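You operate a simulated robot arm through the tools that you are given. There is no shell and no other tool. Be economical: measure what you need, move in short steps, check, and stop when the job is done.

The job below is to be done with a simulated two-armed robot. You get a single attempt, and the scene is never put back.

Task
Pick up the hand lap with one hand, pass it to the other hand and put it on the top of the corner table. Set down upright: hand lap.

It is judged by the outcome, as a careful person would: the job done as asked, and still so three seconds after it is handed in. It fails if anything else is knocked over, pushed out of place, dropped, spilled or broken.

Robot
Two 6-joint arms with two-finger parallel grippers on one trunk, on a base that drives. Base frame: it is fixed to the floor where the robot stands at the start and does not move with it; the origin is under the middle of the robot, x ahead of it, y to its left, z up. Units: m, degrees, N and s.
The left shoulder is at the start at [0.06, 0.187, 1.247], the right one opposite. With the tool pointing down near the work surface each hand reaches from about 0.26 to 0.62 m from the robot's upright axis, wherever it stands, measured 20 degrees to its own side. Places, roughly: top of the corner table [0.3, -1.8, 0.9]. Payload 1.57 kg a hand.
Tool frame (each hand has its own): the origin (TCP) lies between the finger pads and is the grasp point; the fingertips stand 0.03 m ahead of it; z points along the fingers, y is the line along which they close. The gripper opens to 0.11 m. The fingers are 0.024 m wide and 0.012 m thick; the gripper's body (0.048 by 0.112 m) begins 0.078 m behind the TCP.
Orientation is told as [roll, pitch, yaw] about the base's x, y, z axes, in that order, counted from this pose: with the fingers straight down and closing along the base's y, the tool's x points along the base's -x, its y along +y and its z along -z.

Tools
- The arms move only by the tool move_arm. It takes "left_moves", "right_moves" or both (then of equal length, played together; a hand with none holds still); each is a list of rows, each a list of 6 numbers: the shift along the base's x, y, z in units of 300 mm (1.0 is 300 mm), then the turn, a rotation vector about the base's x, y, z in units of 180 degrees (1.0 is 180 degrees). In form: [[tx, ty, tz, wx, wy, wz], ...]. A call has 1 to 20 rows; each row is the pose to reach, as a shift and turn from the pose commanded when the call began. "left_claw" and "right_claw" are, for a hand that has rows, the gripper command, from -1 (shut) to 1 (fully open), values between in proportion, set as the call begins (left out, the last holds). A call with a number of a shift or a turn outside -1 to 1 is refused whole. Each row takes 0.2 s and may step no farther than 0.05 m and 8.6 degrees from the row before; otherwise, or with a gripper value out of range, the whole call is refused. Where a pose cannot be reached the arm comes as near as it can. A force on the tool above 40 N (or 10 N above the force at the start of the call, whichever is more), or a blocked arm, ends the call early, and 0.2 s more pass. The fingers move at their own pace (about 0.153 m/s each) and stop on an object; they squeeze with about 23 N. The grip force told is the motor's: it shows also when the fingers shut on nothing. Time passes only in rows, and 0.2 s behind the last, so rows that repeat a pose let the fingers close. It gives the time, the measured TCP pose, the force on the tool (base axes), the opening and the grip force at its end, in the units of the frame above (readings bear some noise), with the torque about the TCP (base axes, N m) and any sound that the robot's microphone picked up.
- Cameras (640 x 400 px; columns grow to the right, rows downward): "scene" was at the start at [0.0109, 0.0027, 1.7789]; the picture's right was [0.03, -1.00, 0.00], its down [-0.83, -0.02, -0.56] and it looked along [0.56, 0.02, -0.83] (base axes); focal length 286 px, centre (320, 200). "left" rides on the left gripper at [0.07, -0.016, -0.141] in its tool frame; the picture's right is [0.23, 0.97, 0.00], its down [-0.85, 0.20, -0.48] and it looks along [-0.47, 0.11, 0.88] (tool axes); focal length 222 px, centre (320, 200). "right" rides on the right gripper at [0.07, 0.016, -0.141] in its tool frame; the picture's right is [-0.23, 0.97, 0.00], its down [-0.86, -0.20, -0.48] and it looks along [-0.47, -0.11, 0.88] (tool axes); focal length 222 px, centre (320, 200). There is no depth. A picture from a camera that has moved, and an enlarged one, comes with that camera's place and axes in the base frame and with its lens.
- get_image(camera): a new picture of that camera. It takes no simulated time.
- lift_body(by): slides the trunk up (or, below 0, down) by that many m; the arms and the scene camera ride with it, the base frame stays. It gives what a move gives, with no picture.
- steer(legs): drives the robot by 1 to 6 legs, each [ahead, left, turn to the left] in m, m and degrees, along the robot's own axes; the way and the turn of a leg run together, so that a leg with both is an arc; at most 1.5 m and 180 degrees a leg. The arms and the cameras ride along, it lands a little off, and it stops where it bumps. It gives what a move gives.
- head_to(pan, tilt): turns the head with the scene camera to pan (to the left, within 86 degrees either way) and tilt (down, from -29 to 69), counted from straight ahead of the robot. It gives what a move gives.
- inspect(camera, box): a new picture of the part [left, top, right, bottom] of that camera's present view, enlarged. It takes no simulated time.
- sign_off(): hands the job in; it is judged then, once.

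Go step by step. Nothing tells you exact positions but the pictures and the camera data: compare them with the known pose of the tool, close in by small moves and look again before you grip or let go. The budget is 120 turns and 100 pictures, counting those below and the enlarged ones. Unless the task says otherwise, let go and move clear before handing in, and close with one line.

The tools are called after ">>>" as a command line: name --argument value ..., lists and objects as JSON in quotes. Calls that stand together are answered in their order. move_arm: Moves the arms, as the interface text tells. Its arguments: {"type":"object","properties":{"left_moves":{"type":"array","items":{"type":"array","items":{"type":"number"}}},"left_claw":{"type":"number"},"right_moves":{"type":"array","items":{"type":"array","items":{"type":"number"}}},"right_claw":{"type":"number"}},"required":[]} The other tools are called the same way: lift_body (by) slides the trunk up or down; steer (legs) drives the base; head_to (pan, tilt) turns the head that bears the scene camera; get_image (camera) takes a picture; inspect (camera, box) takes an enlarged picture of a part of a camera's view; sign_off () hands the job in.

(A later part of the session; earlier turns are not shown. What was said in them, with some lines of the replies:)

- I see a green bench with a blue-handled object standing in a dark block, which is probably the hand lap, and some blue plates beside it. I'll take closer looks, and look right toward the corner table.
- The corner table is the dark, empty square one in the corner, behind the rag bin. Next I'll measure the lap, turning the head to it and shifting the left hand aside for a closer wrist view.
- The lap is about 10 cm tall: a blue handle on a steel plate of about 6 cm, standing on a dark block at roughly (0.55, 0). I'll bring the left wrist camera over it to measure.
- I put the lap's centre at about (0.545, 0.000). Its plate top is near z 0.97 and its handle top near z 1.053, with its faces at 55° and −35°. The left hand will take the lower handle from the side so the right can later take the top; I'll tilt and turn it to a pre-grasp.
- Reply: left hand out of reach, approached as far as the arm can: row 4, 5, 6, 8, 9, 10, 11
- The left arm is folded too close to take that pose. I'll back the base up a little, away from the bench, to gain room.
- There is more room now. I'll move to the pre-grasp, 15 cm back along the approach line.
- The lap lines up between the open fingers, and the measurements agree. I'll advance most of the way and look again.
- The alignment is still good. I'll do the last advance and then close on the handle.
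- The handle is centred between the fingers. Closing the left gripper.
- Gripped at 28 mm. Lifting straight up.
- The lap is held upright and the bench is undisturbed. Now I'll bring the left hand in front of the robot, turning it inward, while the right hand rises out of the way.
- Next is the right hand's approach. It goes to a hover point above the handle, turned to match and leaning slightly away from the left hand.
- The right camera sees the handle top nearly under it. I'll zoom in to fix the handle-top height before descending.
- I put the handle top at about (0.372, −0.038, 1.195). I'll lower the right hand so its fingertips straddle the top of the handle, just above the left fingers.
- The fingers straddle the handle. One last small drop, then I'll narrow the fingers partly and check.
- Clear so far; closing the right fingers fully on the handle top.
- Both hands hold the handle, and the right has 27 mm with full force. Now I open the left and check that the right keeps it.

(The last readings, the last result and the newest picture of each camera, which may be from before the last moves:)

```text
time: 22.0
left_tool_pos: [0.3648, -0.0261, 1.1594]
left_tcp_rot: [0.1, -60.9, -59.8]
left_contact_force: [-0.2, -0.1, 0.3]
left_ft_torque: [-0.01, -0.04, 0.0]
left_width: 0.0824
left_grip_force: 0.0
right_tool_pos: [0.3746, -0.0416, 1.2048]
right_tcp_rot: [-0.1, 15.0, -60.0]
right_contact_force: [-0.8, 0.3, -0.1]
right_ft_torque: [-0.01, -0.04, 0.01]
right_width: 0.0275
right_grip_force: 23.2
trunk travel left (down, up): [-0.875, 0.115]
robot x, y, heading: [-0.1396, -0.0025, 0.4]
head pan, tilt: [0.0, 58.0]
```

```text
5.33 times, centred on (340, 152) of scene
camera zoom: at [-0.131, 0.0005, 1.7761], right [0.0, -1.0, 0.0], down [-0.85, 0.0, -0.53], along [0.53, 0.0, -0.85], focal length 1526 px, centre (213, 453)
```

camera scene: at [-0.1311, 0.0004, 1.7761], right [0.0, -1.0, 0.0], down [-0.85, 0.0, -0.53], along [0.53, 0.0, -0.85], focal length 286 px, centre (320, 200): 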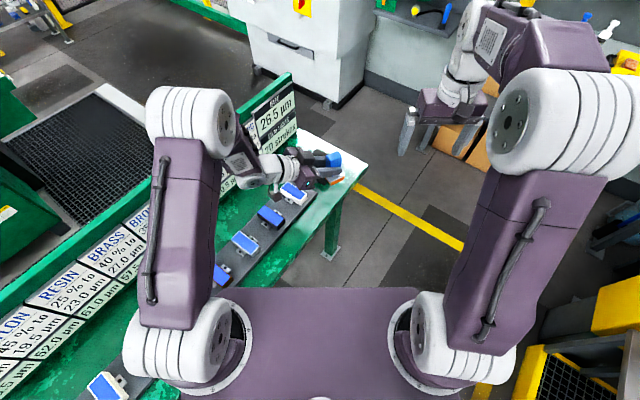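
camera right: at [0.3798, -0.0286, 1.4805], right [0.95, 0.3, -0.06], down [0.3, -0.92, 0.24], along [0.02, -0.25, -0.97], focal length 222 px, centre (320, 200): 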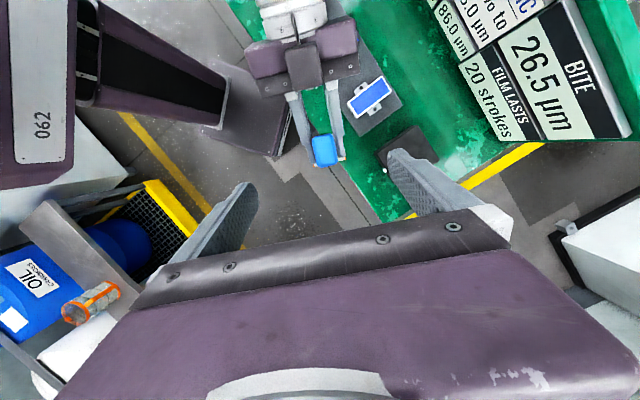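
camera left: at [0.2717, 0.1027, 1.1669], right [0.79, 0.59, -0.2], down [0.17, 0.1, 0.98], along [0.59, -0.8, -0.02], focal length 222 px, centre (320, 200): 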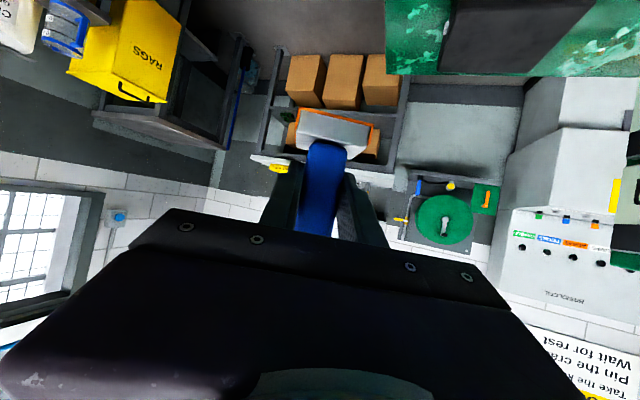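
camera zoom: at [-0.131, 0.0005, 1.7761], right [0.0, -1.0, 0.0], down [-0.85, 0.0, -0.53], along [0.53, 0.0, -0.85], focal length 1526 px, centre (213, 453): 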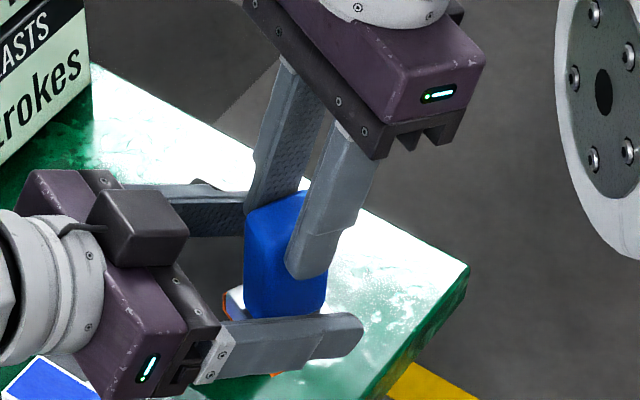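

The right hand holds it. I'll retreat the left along its fingers.

>>> move_arm --left_moves '[[-0.04, 0.07, 0.045, 0, 0, 0], [-0.09, 0.157, 0.1, 0, 0, 0], [-0.15, 0.265, 0.15, 0, 0, 0], [-0.2, 0.37, 0.2, 0, 0, 0], [-0.2, 0.47, 0.2, 0, 0, 0]]'

>>> get_image --camera "scene"

>>> get_image --camera "left"

```text
time: 23.2
left_tool_pos: [0.3149, 0.0941, 1.2212]
left_tcp_rot: [1.1, -58.2, -59.8]
left_contact_force: [-0.6, 0.3, -0.1]
left_ft_torque: [-0.07, 0.0, -0.02]
left_width: 0.0825
left_grip_force: 0.0
left hand out of reach, approached as far as the arm can: row 3, 4, 5
right_tool_pos: [0.3744, -0.0398, 1.2029]
right_tcp_rot: [0.0, 15.0, -59.9]
right_contact_force: [-0.2, 0.4, 0.2]
right_ft_torque: [-0.01, 0.0, 0.02]
right_width: 0.0279
right_grip_force: 22.7
trunk travel left (down, up): [-0.875, 0.115]
robot x, y, heading: [-0.1393, 0.0006, 0.1]
head pan, tilt: [0.0, 58.0]
```

```text
62 pictures are left
camera scene: at [-0.1306, 0.0018, 1.7761], right [0.0, -1.0, 0.0], down [-0.85, 0.0, -0.53], along [0.53, 0.0, -0.85], focal length 286 px, centre (320, 200)
```

scene: 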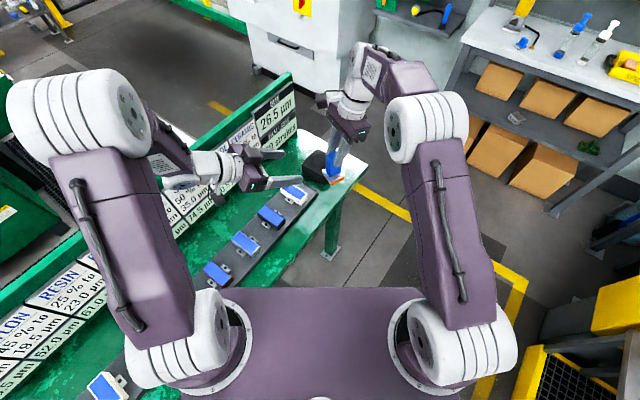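

```text
61 pictures are left
camera left: at [0.2192, 0.2188, 1.2353], right [0.77, 0.61, -0.18], down [0.18, 0.06, 0.98], along [0.61, -0.79, -0.06], focal length 222 px, centre (320, 200)
```

left: 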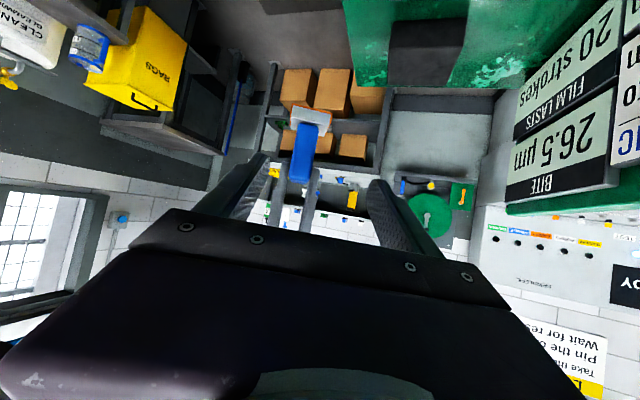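

The lap hangs upright from the right hand. Next I drive toward the corner table: strafe right clear of the bench, go forward, then turn to face the table, looking before the last approach.

>>> steer --legs '[[0, -0.6, 0], [0.45, 0, 0], [0, 0, -60], [0, 0, -55]]'

>>> head_to --pan 0 --tilt 45

>>> get_image --camera "scene"

>>> get_image --camera "right"

```text
time: 34.0
left_tool_pos: [0.2068, -1.0537, 1.22]
left_tcp_rot: [1.2, -58.3, -174.1]
left_contact_force: [-0.1, -0.2, -0.2]
left_ft_torque: [-0.04, -0.03, 0.01]
left_width: 0.0824
left_grip_force: 0.1
right_tool_pos: [0.0614, -1.0546, 1.2039]
right_tcp_rot: [0.0, 15.1, -174.0]
right_contact_force: [1.0, 0.0, -2.1]
right_ft_torque: [0.0, 0.01, -0.02]
right_width: 0.0278
right_grip_force: 22.8
trunk travel left (down, up): [-0.875, 0.115]
robot x, y, heading: [0.3106, -0.6003, -114.2]
head pan, tilt: [0.0, 58.0]
```

```text
time: 34.7
left_tool_pos: [0.2075, -1.0537, 1.2197]
left_tcp_rot: [1.3, -58.3, -174.2]
left_contact_force: [-0.1, 0.4, 0.5]
left_ft_torque: [0.0, -0.04, -0.03]
left_width: 0.0824
left_grip_force: 0.0
right_tool_pos: [0.0615, -1.0533, 1.2038]
right_tcp_rot: [0.1, 15.0, -174.2]
right_contact_force: [0.9, -0.4, -1.7]
right_ft_torque: [-0.01, 0.0, -0.04]
right_width: 0.0277
right_grip_force: 22.5
trunk travel left (down, up): [-0.875, 0.115]
robot x, y, heading: [0.3128, -0.6004, -114.2]
head pan, tilt: [0.0, 45.0]
```

```text
60 pictures are left
camera scene: at [0.3005, -0.6213, 1.7931], right [-0.91, 0.41, 0.0], down [0.29, 0.65, -0.71], along [-0.29, -0.64, -0.71], focal length 286 px, centre (320, 200)
```

scene: 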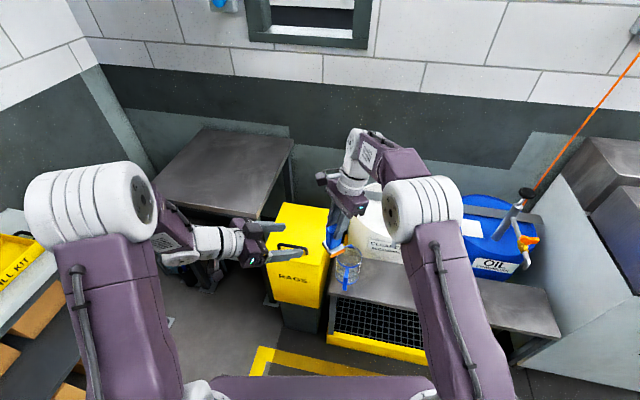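

```text
59 pictures are left
camera right: at [0.0935, -1.0685, 1.3584], right [-0.12, -0.99, -0.06], down [-0.97, 0.1, 0.24], along [-0.23, 0.08, -0.97], focal length 222 px, centre (320, 200)
```

right: 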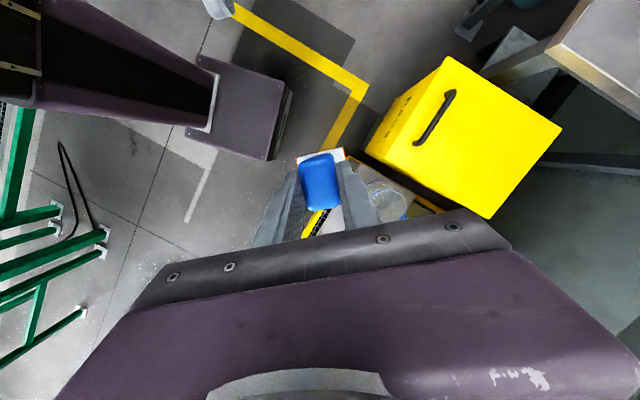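

Table corners come out at about (0.21, −1.44), (0.59, −1.81), (0.30, −2.26) and (−0.12, −1.90), with the rag bin to the right of the near corner. I'll strafe left and then go forward into the gap between the bin and the workbench.

>>> steer --legs '[[0, 0.58, 0], [0.3, 0, -6]]'

>>> head_to --pan -10 --tilt 55

>>> get_image --camera "scene"

>>> get_image --camera "right"

```text
time: 39.7
left_tool_pos: [0.5526, -1.541, 1.2202]
left_tcp_rot: [1.4, -58.2, 179.5]
left_contact_force: [0.5, 0.0, 0.6]
left_ft_torque: [0.0, 0.02, 0.0]
left_width: 0.0826
left_grip_force: 0.0
right_tool_pos: [0.4064, -1.5264, 1.2044]
right_tcp_rot: [0.1, 15.0, 179.7]
right_contact_force: [0.4, -0.8, -1.5]
right_ft_torque: [-0.01, -0.01, 0.0]
right_width: 0.0276
right_grip_force: 23.2
trunk travel left (down, up): [-0.875, 0.115]
robot x, y, heading: [0.6996, -1.1067, -120.2]
head pan, tilt: [0.0, 45.0]
```

```text
time: 40.4
left_tool_pos: [0.5504, -1.5437, 1.2193]
left_tcp_rot: [1.2, -58.3, 179.8]
left_contact_force: [-0.2, -0.1, 0.0]
left_ft_torque: [-0.01, -0.02, 0.01]
left_width: 0.0824
left_grip_force: 0.1
right_tool_pos: [0.4065, -1.5275, 1.2035]
right_tcp_rot: [0.0, 15.0, 179.8]
right_contact_force: [-0.5, 0.0, -2.4]
right_ft_torque: [-0.03, 0.02, -0.01]
right_width: 0.0276
right_grip_force: 23.1
trunk travel left (down, up): [-0.875, 0.115]
robot x, y, heading: [0.7021, -1.1077, -120.0]
head pan, tilt: [-10.0, 55.0]
```

```text
58 pictures are left
camera scene: at [0.6842, -1.1084, 1.7798], right [-0.76, 0.65, 0.0], down [0.53, 0.63, -0.57], along [-0.37, -0.44, -0.82], focal length 286 px, centre (320, 200)
```

scene: 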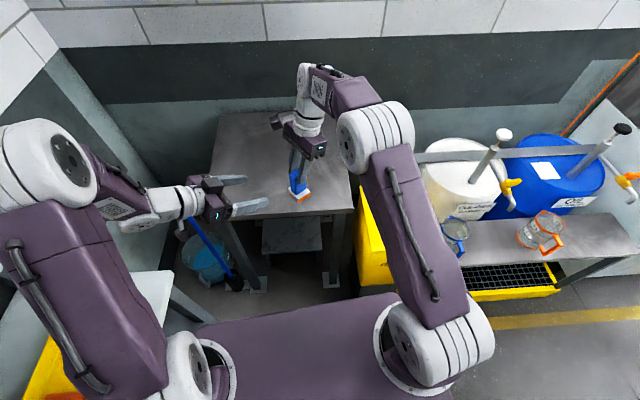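

```text
57 pictures are left
camera right: at [0.4368, -1.5462, 1.3584], right [-0.22, -0.97, -0.06], down [-0.95, 0.2, 0.24], along [-0.22, 0.11, -0.97], focal length 222 px, centre (320, 200)
```

right: 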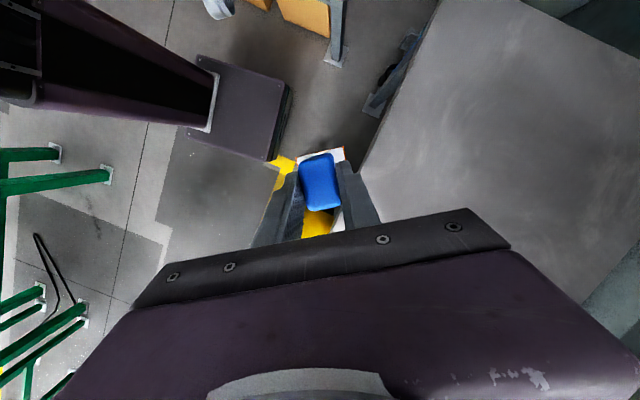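

The lap is right at the table's near edge, and the base has about 25 cm to the table. I'll drive 13 cm further, then extend and lower the arm.

>>> steer --legs '[[0.13, 0, 0]]'

>>> get_image --camera "right"

>>> get_image --camera "scene"

>>> get_image --camera "left"

```text
time: 41.7
left_tool_pos: [0.4862, -1.6553, 1.2199]
left_tcp_rot: [1.4, -58.3, 179.6]
left_contact_force: [0.3, 0.9, 0.2]
left_ft_torque: [-0.02, -0.02, -0.01]
left_width: 0.0822
left_grip_force: 0.0
right_tool_pos: [0.3418, -1.6401, 1.2051]
right_tcp_rot: [0.1, 15.0, 179.8]
right_contact_force: [-0.2, 0.5, -2.9]
right_ft_torque: [-0.03, 0.03, 0.02]
right_width: 0.0275
right_grip_force: 23.2
trunk travel left (down, up): [-0.875, 0.115]
robot x, y, heading: [0.6387, -1.2178, -120.2]
head pan, tilt: [-10.0, 55.0]
```

```text
56 pictures are left
camera right: at [0.3723, -1.6573, 1.3597], right [-0.22, -0.97, -0.06], down [-0.95, 0.2, 0.24], along [-0.22, 0.11, -0.97], focal length 222 px, centre (320, 200)
```

right: 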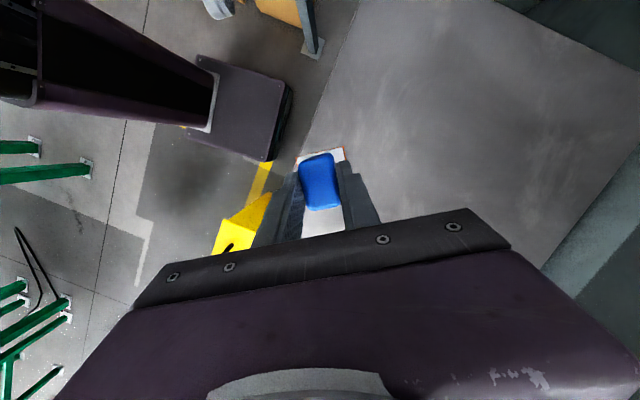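

```text
55 pictures are left
camera scene: at [0.6199, -1.2186, 1.7798], right [-0.76, 0.65, 0.0], down [0.53, 0.62, -0.57], along [-0.37, -0.44, -0.82], focal length 286 px, centre (320, 200)
```

scene: 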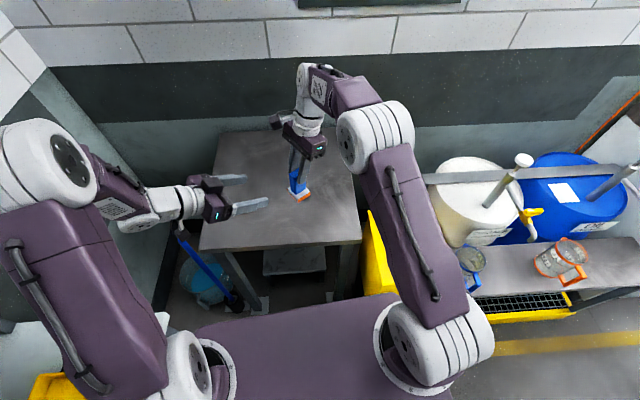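

```text
54 pictures are left
camera left: at [0.6429, -1.6358, 1.2362], right [0.13, -0.97, -0.18], down [-0.04, -0.19, 0.98], along [-0.99, -0.12, -0.06], focal length 222 px, centre (320, 200)
```

left: 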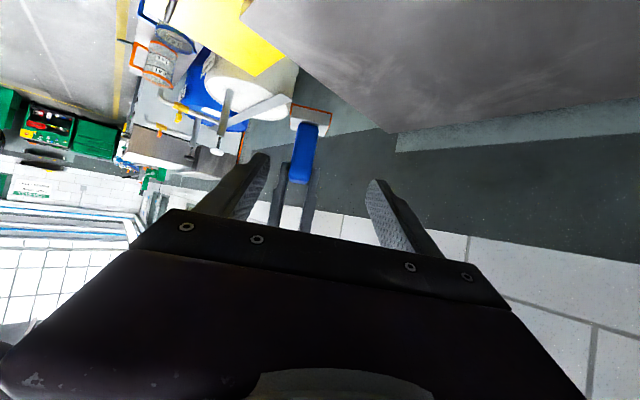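

The lap is over the table. I'll extend 8 cm inward and lower most of the way, then check the gap.

>>> move_arm --right_moves '[[-0.044, -0.077, 0, 0, 0, 0], [-0.089, -0.154, -0.05, 0, 0, 0], [-0.133, -0.231, -0.12, 0, 0, 0], [-0.133, -0.231, -0.24, 0, 0, 0], [-0.133, -0.231, -0.36, 0, 0, 0], [-0.133, -0.231, -0.45, 0, 0, 0], [-0.133, -0.231, -0.45, 0, 0, 0]]'

>>> get_image --camera "left"

>>> get_image --camera "scene"

```text
time: 43.3
left_tool_pos: [0.4853, -1.657, 1.2207]
left_tcp_rot: [1.2, -58.3, 179.8]
left_contact_force: [0.0, 0.0, -0.2]
left_ft_torque: [-0.01, 0.0, -0.02]
left_width: 0.0825
left_grip_force: 0.1
right_tool_pos: [0.3107, -1.6797, 1.0705]
right_tcp_rot: [-0.1, 15.0, 179.9]
right_contact_force: [0.2, -0.5, -2.9]
right_ft_torque: [0.01, 0.03, -0.02]
right_width: 0.0276
right_grip_force: 22.9
right hand out of reach, approached as far as the arm can: row 2, 3, 4, 5, 6, 7
trunk travel left (down, up): [-0.875, 0.115]
robot x, y, heading: [0.634, -1.2166, -120.4]
head pan, tilt: [-10.0, 55.0]
```

```text
53 pictures are left
camera left: at [0.642, -1.6376, 1.2355], right [0.13, -0.97, -0.18], down [-0.04, -0.19, 0.98], along [-0.99, -0.12, -0.06], focal length 222 px, centre (320, 200)
```

left: 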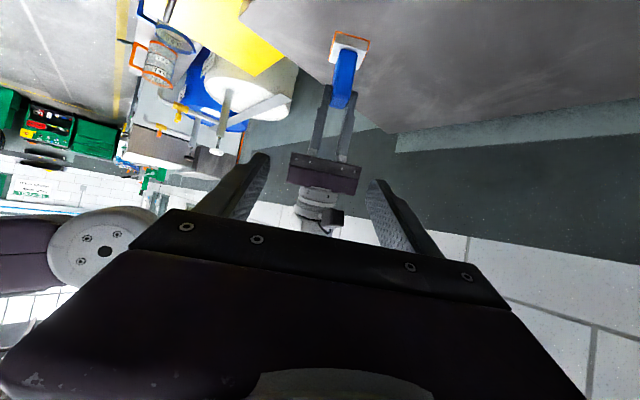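

```text
52 pictures are left
camera scene: at [0.6186, -1.2213, 1.7798], right [-0.76, 0.65, 0.0], down [0.53, 0.63, -0.57], along [-0.37, -0.44, -0.82], focal length 286 px, centre (320, 200)
```

scene: 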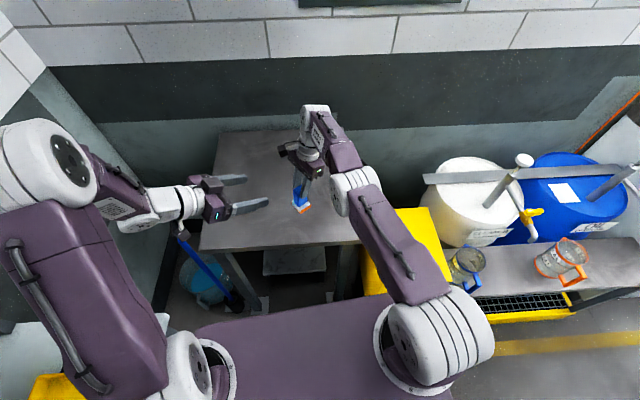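

The arm is at its reach limit there, but the lap is already about 10 cm inside the edge, which is enough. I'll keep that spot and lower 4 cm more, then zoom in on the gap.

>>> move_arm --right_moves '[[0.03, 0.1, -0.03, 0, 0, 0], [0.03, 0.1, -0.08, 0, 0, 0], [0.03, 0.1, -0.14, 0, 0, 0], [0.03, 0.1, -0.14, 0, 0, 0]]'

>>> inspect --camera "left" --box '[270, 0, 420, 120]'

>>> inspect --camera "scene" --box '[260, 150, 360, 225]'

>>> get_image --camera "right"

```text
time: 44.3
left_tool_pos: [0.4847, -1.658, 1.22]
left_tcp_rot: [1.2, -58.3, 179.8]
left_contact_force: [-1.0, -0.3, 1.1]
left_ft_torque: [0.03, 0.02, -0.03]
left_width: 0.0825
left_grip_force: 0.0
right_tool_pos: [0.3105, -1.6701, 1.0252]
right_tcp_rot: [-0.2, 15.1, 179.8]
right_contact_force: [0.6, -0.3, -3.2]
right_ft_torque: [0.01, 0.03, 0.0]
right_width: 0.0279
right_grip_force: 23.0
right hand out of reach, approached as far as the arm can: row 1, 2, 3, 4
trunk travel left (down, up): [-0.875, 0.115]
robot x, y, heading: [0.6363, -1.2141, -120.2]
head pan, tilt: [-10.0, 55.0]
```

```text
3.33 times, centred on (345, 60) of left
camera zoom: at [0.6416, -1.638, 1.2354], right [0.13, -0.97, -0.18], down [-0.04, -0.19, 0.98], along [-0.99, -0.12, -0.06], focal length 740 px, centre (237, 667)
```

zoom: 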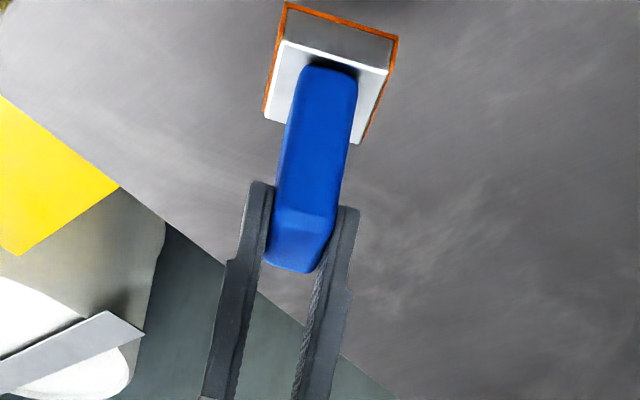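

```text
5.33 times, centred on (310, 188) of scene
camera zoom: at [0.618, -1.2218, 1.7798], right [-0.76, 0.65, 0.0], down [0.53, 0.63, -0.57], along [-0.37, -0.44, -0.82], focal length 1526 px, centre (373, 267)
```

zoom: 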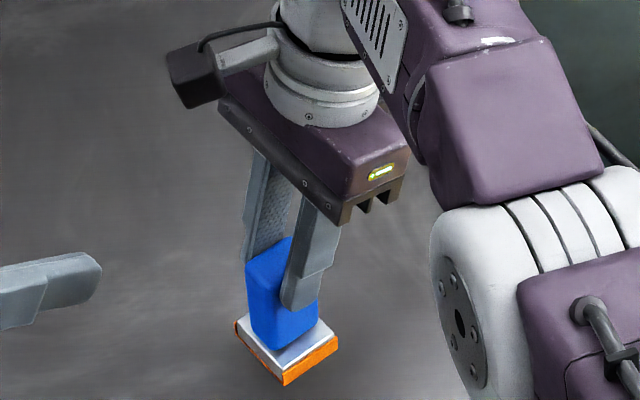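

```text
49 pictures are left
camera right: at [0.3411, -1.6885, 1.1803], right [-0.22, -0.97, -0.06], down [-0.95, 0.2, 0.24], along [-0.22, 0.11, -0.97], focal length 222 px, centre (320, 200)
```

right: 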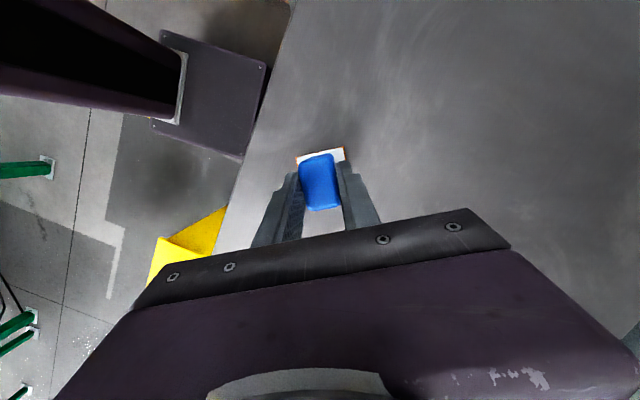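

The lap is upright, some 2 cm above the tabletop. To get slack for the last descent I'll creep the base 5 cm closer, which still leaves about 8 cm to the table.

>>> steer --legs '[[0.05, 0, 0]]'

>>> move_arm --right_moves '[[0.03, 0.05, 0, 0, 0, 0], [0.03, 0.05, 0, 0, 0, 0]]'

>>> inspect --camera "scene" --box '[260, 150, 360, 225]'

```text
time: 45.2
left_tool_pos: [0.4647, -1.6923, 1.2234]
left_tcp_rot: [1.9, -58.6, 179.2]
left_contact_force: [0.8, 0.6, -0.8]
left_ft_torque: [-0.01, 0.04, 0.04]
left_width: 0.0824
left_grip_force: 0.1
right_tool_pos: [0.2887, -1.7064, 1.029]
right_tcp_rot: [0.4, 14.9, 179.8]
right_contact_force: [-0.9, 0.8, -1.6]
right_ft_torque: [-0.09, 0.08, -0.01]
right_width: 0.0276
right_grip_force: 23.3
trunk travel left (down, up): [-0.875, 0.115]
robot x, y, heading: [0.612, -1.257, -120.2]
head pan, tilt: [-10.0, 55.0]
```

```text
time: 45.8
left_tool_pos: [0.4628, -1.6971, 1.2218]
left_tcp_rot: [1.4, -58.4, 179.5]
left_contact_force: [-0.2, 0.5, 0.7]
left_ft_torque: [-0.04, 0.02, 0.04]
left_width: 0.0822
left_grip_force: 0.0
right_tool_pos: [0.2872, -1.7097, 1.0269]
right_tcp_rot: [0.0, 15.0, 179.8]
right_contact_force: [1.2, 0.2, -1.2]
right_ft_torque: [-0.06, 0.03, 0.05]
right_width: 0.0278
right_grip_force: 23.4
right hand out of reach, approached as far as the arm can: row 1, 2
trunk travel left (down, up): [-0.875, 0.115]
robot x, y, heading: [0.6094, -1.263, -120.5]
head pan, tilt: [-10.0, 55.0]
```

```text
5.33 times, centred on (310, 188) of scene
camera zoom: at [0.5959, -1.2598, 1.7798], right [-0.76, 0.65, 0.0], down [0.53, 0.62, -0.58], along [-0.37, -0.44, -0.82], focal length 1526 px, centre (373, 267)
```

zoom: 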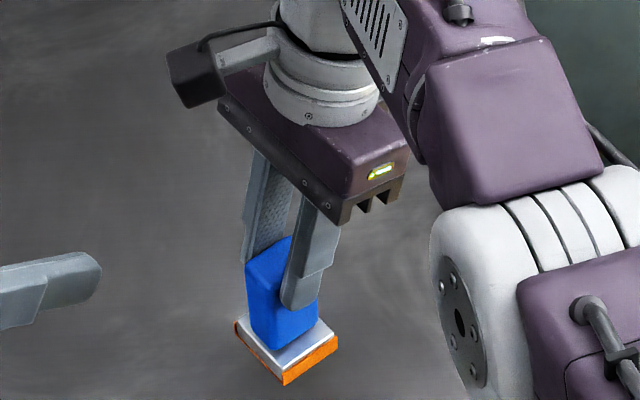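

Now I'll lower in small steps, pulling slightly back toward the robot to stay reachable, and watch the force for contact.

>>> move_arm --right_moves '[[0.025, 0.043, 0, 0, 0, 0], [0.05, 0.087, -0.015, 0, 0, 0], [0.05, 0.087, -0.03, 0, 0, 0], [0.05, 0.087, -0.045, 0, 0, 0], [0.05, 0.087, -0.045, 0, 0, 0]]'

>>> inspect --camera "scene" --box '[260, 150, 360, 225]'

>>> inspect --camera "left" --box '[250, 0, 400, 120]'

```text
time: 47.0
left_tool_pos: [0.4602, -1.699, 1.2205]
left_tcp_rot: [1.2, -58.3, 179.8]
left_contact_force: [-0.3, -0.4, -0.1]
left_ft_torque: [-0.02, 0.0, 0.04]
left_width: 0.0823
left_grip_force: 0.0
right_tool_pos: [0.2918, -1.7103, 1.0101]
right_tcp_rot: [-0.2, 15.1, 179.8]
right_contact_force: [0.5, -0.4, -2.0]
right_ft_torque: [-0.03, -0.01, -0.01]
right_width: 0.0275
right_grip_force: 22.7
right hand out of reach, approached as far as the arm can: row 1, 2, 3, 4, 5
trunk travel left (down, up): [-0.875, 0.115]
robot x, y, heading: [0.6126, -1.2584, -120.1]
head pan, tilt: [-10.0, 55.0]
```

```text
5.33 times, centred on (310, 188) of scene
camera zoom: at [0.5936, -1.2639, 1.7798], right [-0.76, 0.65, 0.0], down [0.53, 0.63, -0.57], along [-0.37, -0.44, -0.82], focal length 1526 px, centre (373, 267)
```

zoom: 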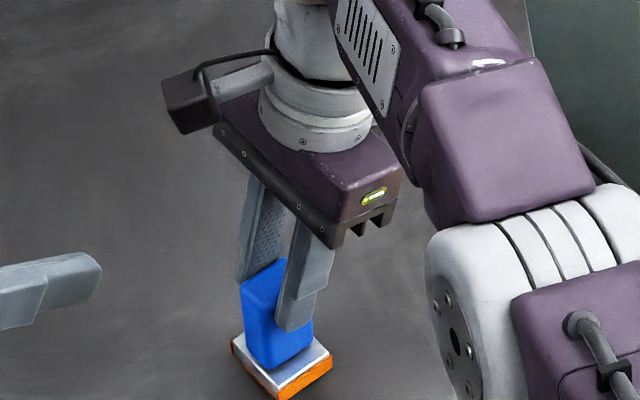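

```text
3.33 times, centred on (325, 60) of left
camera zoom: at [0.617, -1.6802, 1.2356], right [0.13, -0.97, -0.18], down [-0.04, -0.19, 0.98], along [-0.99, -0.12, -0.06], focal length 740 px, centre (303, 667)
```

zoom: 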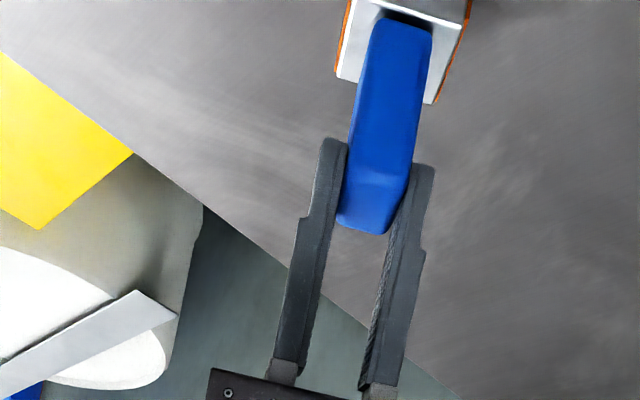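

Still no contact. I'll pull another 4 cm toward the robot, which leaves the lap about 10 cm inside the edge, and continue down in 2–3 mm steps.

>>> move_arm --right_moves '[[0.033, 0.058, 0, 0, 0, 0], [0.067, 0.115, 0, 0, 0, 0], [0.067, 0.115, -0.01, 0, 0, 0], [0.067, 0.115, -0.02, 0, 0, 0], [0.067, 0.115, -0.02, 0, 0, 0]]'

>>> inspect --camera "scene" --box '[260, 160, 360, 235]'

```text
time: 48.2
left_tool_pos: [0.4601, -1.7005, 1.2195]
left_tcp_rot: [1.2, -58.3, 179.8]
left_contact_force: [-0.4, -0.4, 0.4]
left_ft_torque: [0.0, 0.03, -0.03]
left_width: 0.0825
left_grip_force: 0.1
right_tool_pos: [0.2971, -1.7122, 1.0007]
right_tcp_rot: [-0.2, 15.1, 179.8]
right_contact_force: [-1.2, -0.3, -2.1]
right_ft_torque: [-0.01, -0.01, 0.02]
right_width: 0.0276
right_grip_force: 23.5
right hand out of reach, approached as far as the arm can: row 1, 2, 3, 4, 5
trunk travel left (down, up): [-0.875, 0.115]
robot x, y, heading: [0.6115, -1.2582, -120.0]
head pan, tilt: [-10.0, 55.0]
```

```text
5.33 times, centred on (310, 198) of scene
camera zoom: at [0.5932, -1.2646, 1.7798], right [-0.76, 0.65, 0.0], down [0.53, 0.63, -0.57], along [-0.37, -0.44, -0.82], focal length 1526 px, centre (373, 213)
```

zoom: 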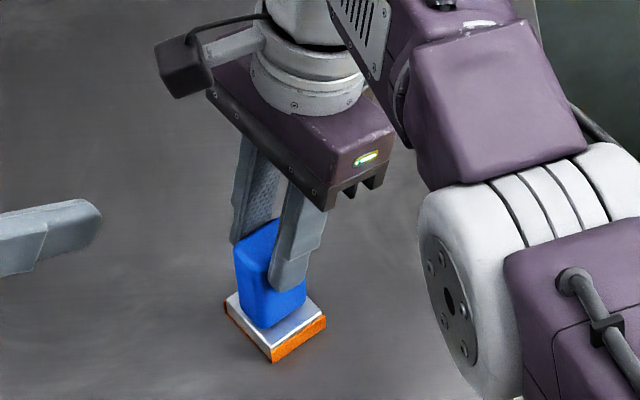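

The arm seems to be against a joint limit, so I'll do the last millimetres with the trunk, 5 mm at a time, reading the force.

>>> lift_body --by -0.005

>>> inspect --camera "left" --box '[250, 0, 400, 100]'

```text
time: 48.8
left_tool_pos: [0.4605, -1.6977, 1.216]
left_tcp_rot: [1.4, -58.4, 179.6]
left_contact_force: [0.3, 0.3, 0.0]
left_ft_torque: [-0.02, -0.01, 0.03]
left_width: 0.0829
left_grip_force: 0.0
right_tool_pos: [0.2989, -1.7112, 0.9993]
right_tcp_rot: [0.1, 15.0, 179.9]
right_contact_force: [-1.4, -0.4, 21.7]
right_ft_torque: [0.44, 0.0, 0.06]
right_width: 0.027
right_grip_force: 22.9
trunk travel left (down, up): [-0.87, 0.12]
robot x, y, heading: [0.6065, -1.2634, -120.3]
head pan, tilt: [-10.0, 55.0]
```

```text
4.00 times, centred on (325, 50) of left
camera zoom: at [0.6177, -1.6788, 1.2316], right [0.13, -0.97, -0.18], down [-0.04, -0.19, 0.98], along [-0.99, -0.12, -0.06], focal length 888 px, centre (300, 800)
```

zoom: 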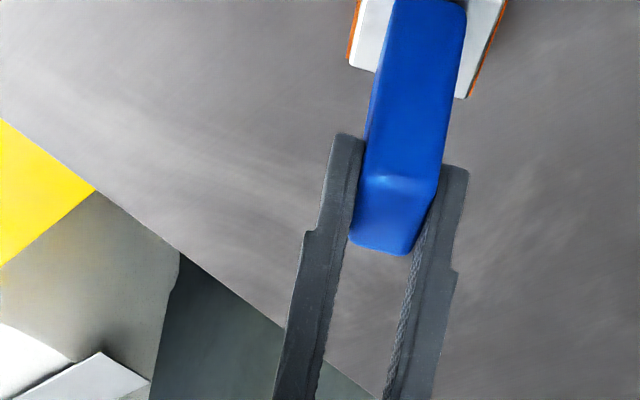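

Contact: about 22 N upward. I'll ease off 3 mm before letting go.

>>> lift_body --by 0.003

```text
time: 49.3
left_tool_pos: [0.4612, -1.6996, 1.2186]
left_tcp_rot: [1.4, -58.2, 179.7]
left_contact_force: [0.8, 0.0, 0.4]
left_ft_torque: [-0.02, -0.01, 0.03]
left_width: 0.0825
left_grip_force: 0.0
right_tool_pos: [0.2979, -1.7115, 0.9977]
right_tcp_rot: [-0.2, 15.0, 179.8]
right_contact_force: [-1.6, -3.4, 7.6]
right_ft_torque: [-0.25, 0.06, 0.04]
right_width: 0.0277
right_grip_force: 23.4
trunk travel left (down, up): [-0.873, 0.117]
robot x, y, heading: [0.6092, -1.2644, -120.3]
head pan, tilt: [-10.0, 55.0]
```

Light contact at about 8 N. Opening the right gripper.

>>> move_arm --right_moves '[[0, 0, 0, 0, 0, 0], [0, 0, 0, 0, 0, 0], [0, 0, 0, 0, 0, 0]]' --right_claw 0.6

>>> inspect --camera "scene" --box '[260, 160, 360, 235]'

>>> inspect --camera "right" --box '[220, 80, 420, 240]'

```text
time: 50.1
left_tool_pos: [0.4597, -1.6985, 1.2171]
left_tcp_rot: [1.3, -58.3, 179.8]
left_contact_force: [-0.8, -0.9, 0.4]
left_ft_torque: [0.01, 0.0, -0.03]
left_width: 0.0824
left_grip_force: 0.0
right_tool_pos: [0.2974, -1.7123, 0.9983]
right_tcp_rot: [-0.2, 15.1, 179.9]
right_contact_force: [0.2, 1.1, 0.1]
right_ft_torque: [0.01, 0.01, -0.02]
right_width: 0.088
right_grip_force: 0.1
trunk travel left (down, up): [-0.873, 0.117]
robot x, y, heading: [0.6095, -1.2625, -120.6]
head pan, tilt: [-10.0, 55.0]
```

```text
5.33 times, centred on (310, 198) of scene
camera zoom: at [0.5933, -1.2643, 1.7777], right [-0.76, 0.65, 0.0], down [0.53, 0.63, -0.57], along [-0.37, -0.44, -0.82], focal length 1526 px, centre (373, 213)
```

zoom: 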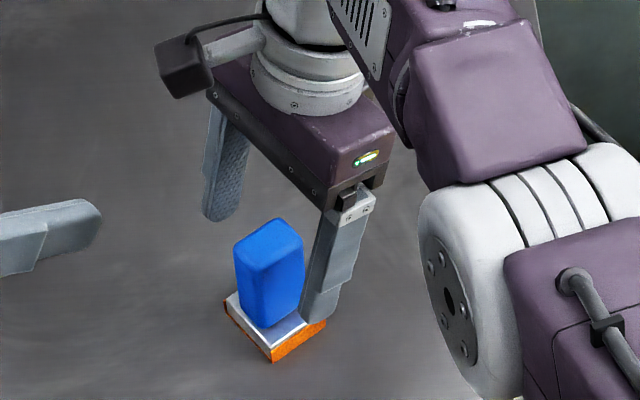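

```text
2.50 times, centred on (320, 160) of right
camera zoom: at [0.3282, -1.7303, 1.1529], right [-0.22, -0.97, -0.06], down [-0.95, 0.2, 0.24], along [-0.22, 0.11, -0.97], focal length 555 px, centre (320, 300)
```

zoom: 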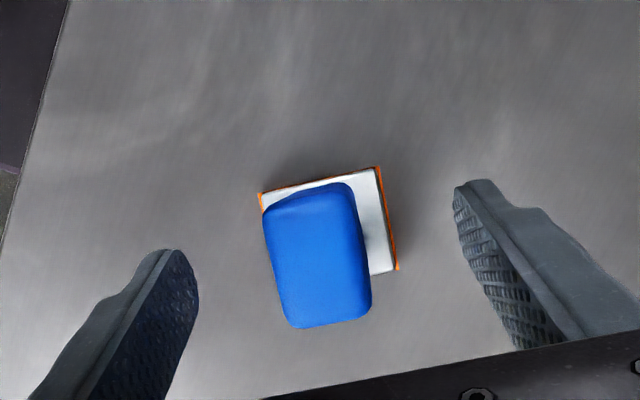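

The lap stands upright on its plate, free of the fingers. I'll raise the trunk straight up to clear it, then back off.

>>> lift_body --by 0.11

>>> steer --legs '[[-0.2, 0, 0]]'

>>> get_image --camera "scene"

>>> inspect --camera "scene" --box '[220, 120, 370, 220]'

```text
time: 51.5
left_tool_pos: [0.4595, -1.6995, 1.3281]
left_tcp_rot: [1.3, -58.3, 179.9]
left_contact_force: [0.2, -0.9, -0.4]
left_ft_torque: [-0.01, -0.01, -0.02]
left_width: 0.0827
left_grip_force: 0.0
right_tool_pos: [0.298, -1.7104, 1.1074]
right_tcp_rot: [-0.2, 15.1, 179.8]
right_contact_force: [0.4, -0.5, 0.5]
right_ft_torque: [0.0, 0.0, 0.01]
right_width: 0.0879
right_grip_force: 0.1
trunk travel left (down, up): [-0.983, 0.007]
robot x, y, heading: [0.6129, -1.2624, -120.1]
head pan, tilt: [-10.0, 55.0]
```

```text
time: 53.1
left_tool_pos: [0.5581, -1.5304, 1.3258]
left_tcp_rot: [0.7, -58.3, -179.9]
left_contact_force: [0.1, 0.0, 0.3]
left_ft_torque: [0.03, -0.02, 0.03]
left_width: 0.0827
left_grip_force: 0.0
right_tool_pos: [0.3969, -1.5419, 1.1055]
right_tcp_rot: [-0.3, 15.2, 179.8]
right_contact_force: [0.0, -0.5, 0.0]
right_ft_torque: [0.05, 0.02, 0.05]
right_width: 0.0881
right_grip_force: 0.0
trunk travel left (down, up): [-0.983, 0.007]
robot x, y, heading: [0.7102, -1.0877, -120.4]
head pan, tilt: [-10.0, 55.0]
```

```text
41 pictures are left
camera scene: at [0.6907, -1.0972, 1.8877], right [-0.76, 0.65, 0.0], down [0.53, 0.63, -0.57], along [-0.37, -0.43, -0.82], focal length 286 px, centre (320, 200)
```

scene: 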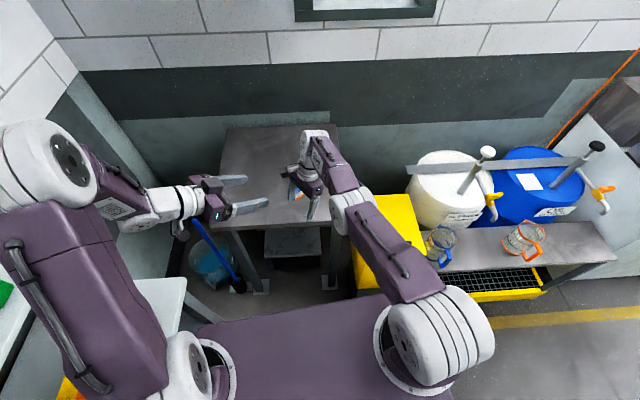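

```text
4.00 times, centred on (295, 170) of scene
camera zoom: at [0.6907, -1.0972, 1.8877], right [-0.76, 0.65, 0.0], down [0.53, 0.63, -0.57], along [-0.37, -0.43, -0.82], focal length 1145 px, centre (420, 320)
```

zoom: 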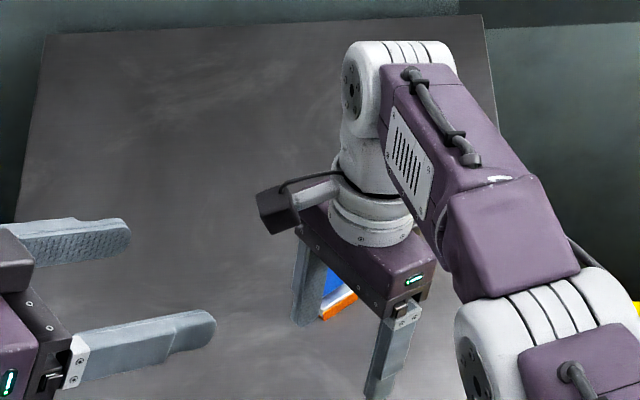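

The hand is clear. One last check that the lap is standing, from the left wrist camera.

>>> get_image --camera "left"

>>> head_to --pan 6 --tilt 45

>>> get_image --camera "scene"

```text
39 pictures are left
camera left: at [0.7152, -1.5116, 1.342], right [0.13, -0.97, -0.19], down [-0.04, -0.19, 0.98], along [-0.99, -0.12, -0.07], focal length 222 px, centre (320, 200)
```

left: 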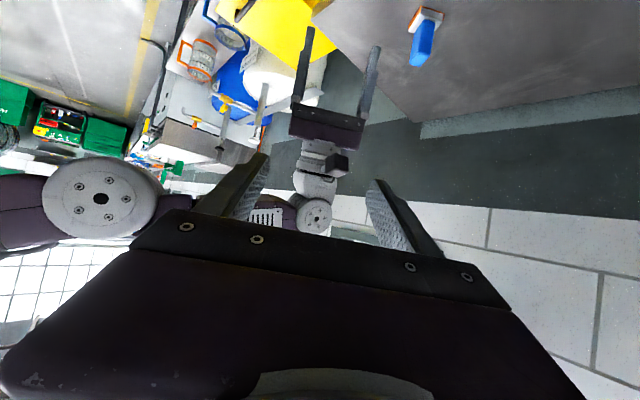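

```text
time: 53.9
left_tool_pos: [0.5607, -1.5258, 1.3282]
left_tcp_rot: [1.2, -58.2, 179.7]
left_contact_force: [0.0, -0.1, -0.3]
left_ft_torque: [0.02, -0.03, -0.01]
left_width: 0.0826
left_grip_force: 0.0
right_tool_pos: [0.3987, -1.5382, 1.1076]
right_tcp_rot: [-0.3, 15.1, 179.8]
right_contact_force: [0.4, 0.1, -0.5]
right_ft_torque: [0.01, -0.02, 0.0]
right_width: 0.088
right_grip_force: 0.0
trunk travel left (down, up): [-0.983, 0.007]
robot x, y, heading: [0.7125, -1.0871, -120.4]
head pan, tilt: [6.0, 45.0]
```

```text
38 pictures are left
camera scene: at [0.7075, -1.1102, 1.9011], right [-0.91, 0.41, 0.0], down [0.29, 0.64, -0.71], along [-0.29, -0.64, -0.71], focal length 286 px, centre (320, 200)
```

scene: 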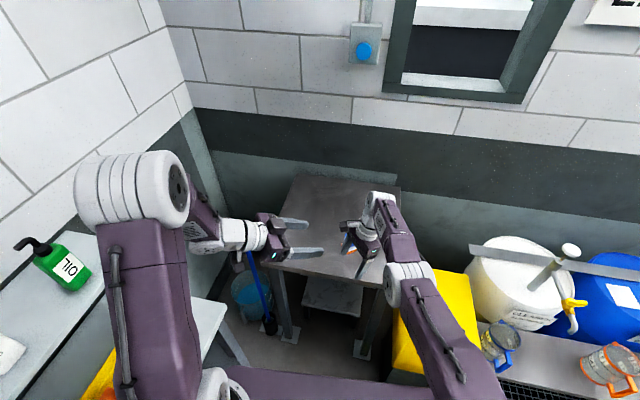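

The lap stands upright on the corner table, well inside the edges. Both hands are clear and I see nothing else disturbed, so I'm handing in.

>>> sign_off

```text
The job is handed in.
```

The left hand picked up the hand lap and passed it to the right, which set it upright on the corner table; both hands are empty and clear, and I saw nothing else disturbed.
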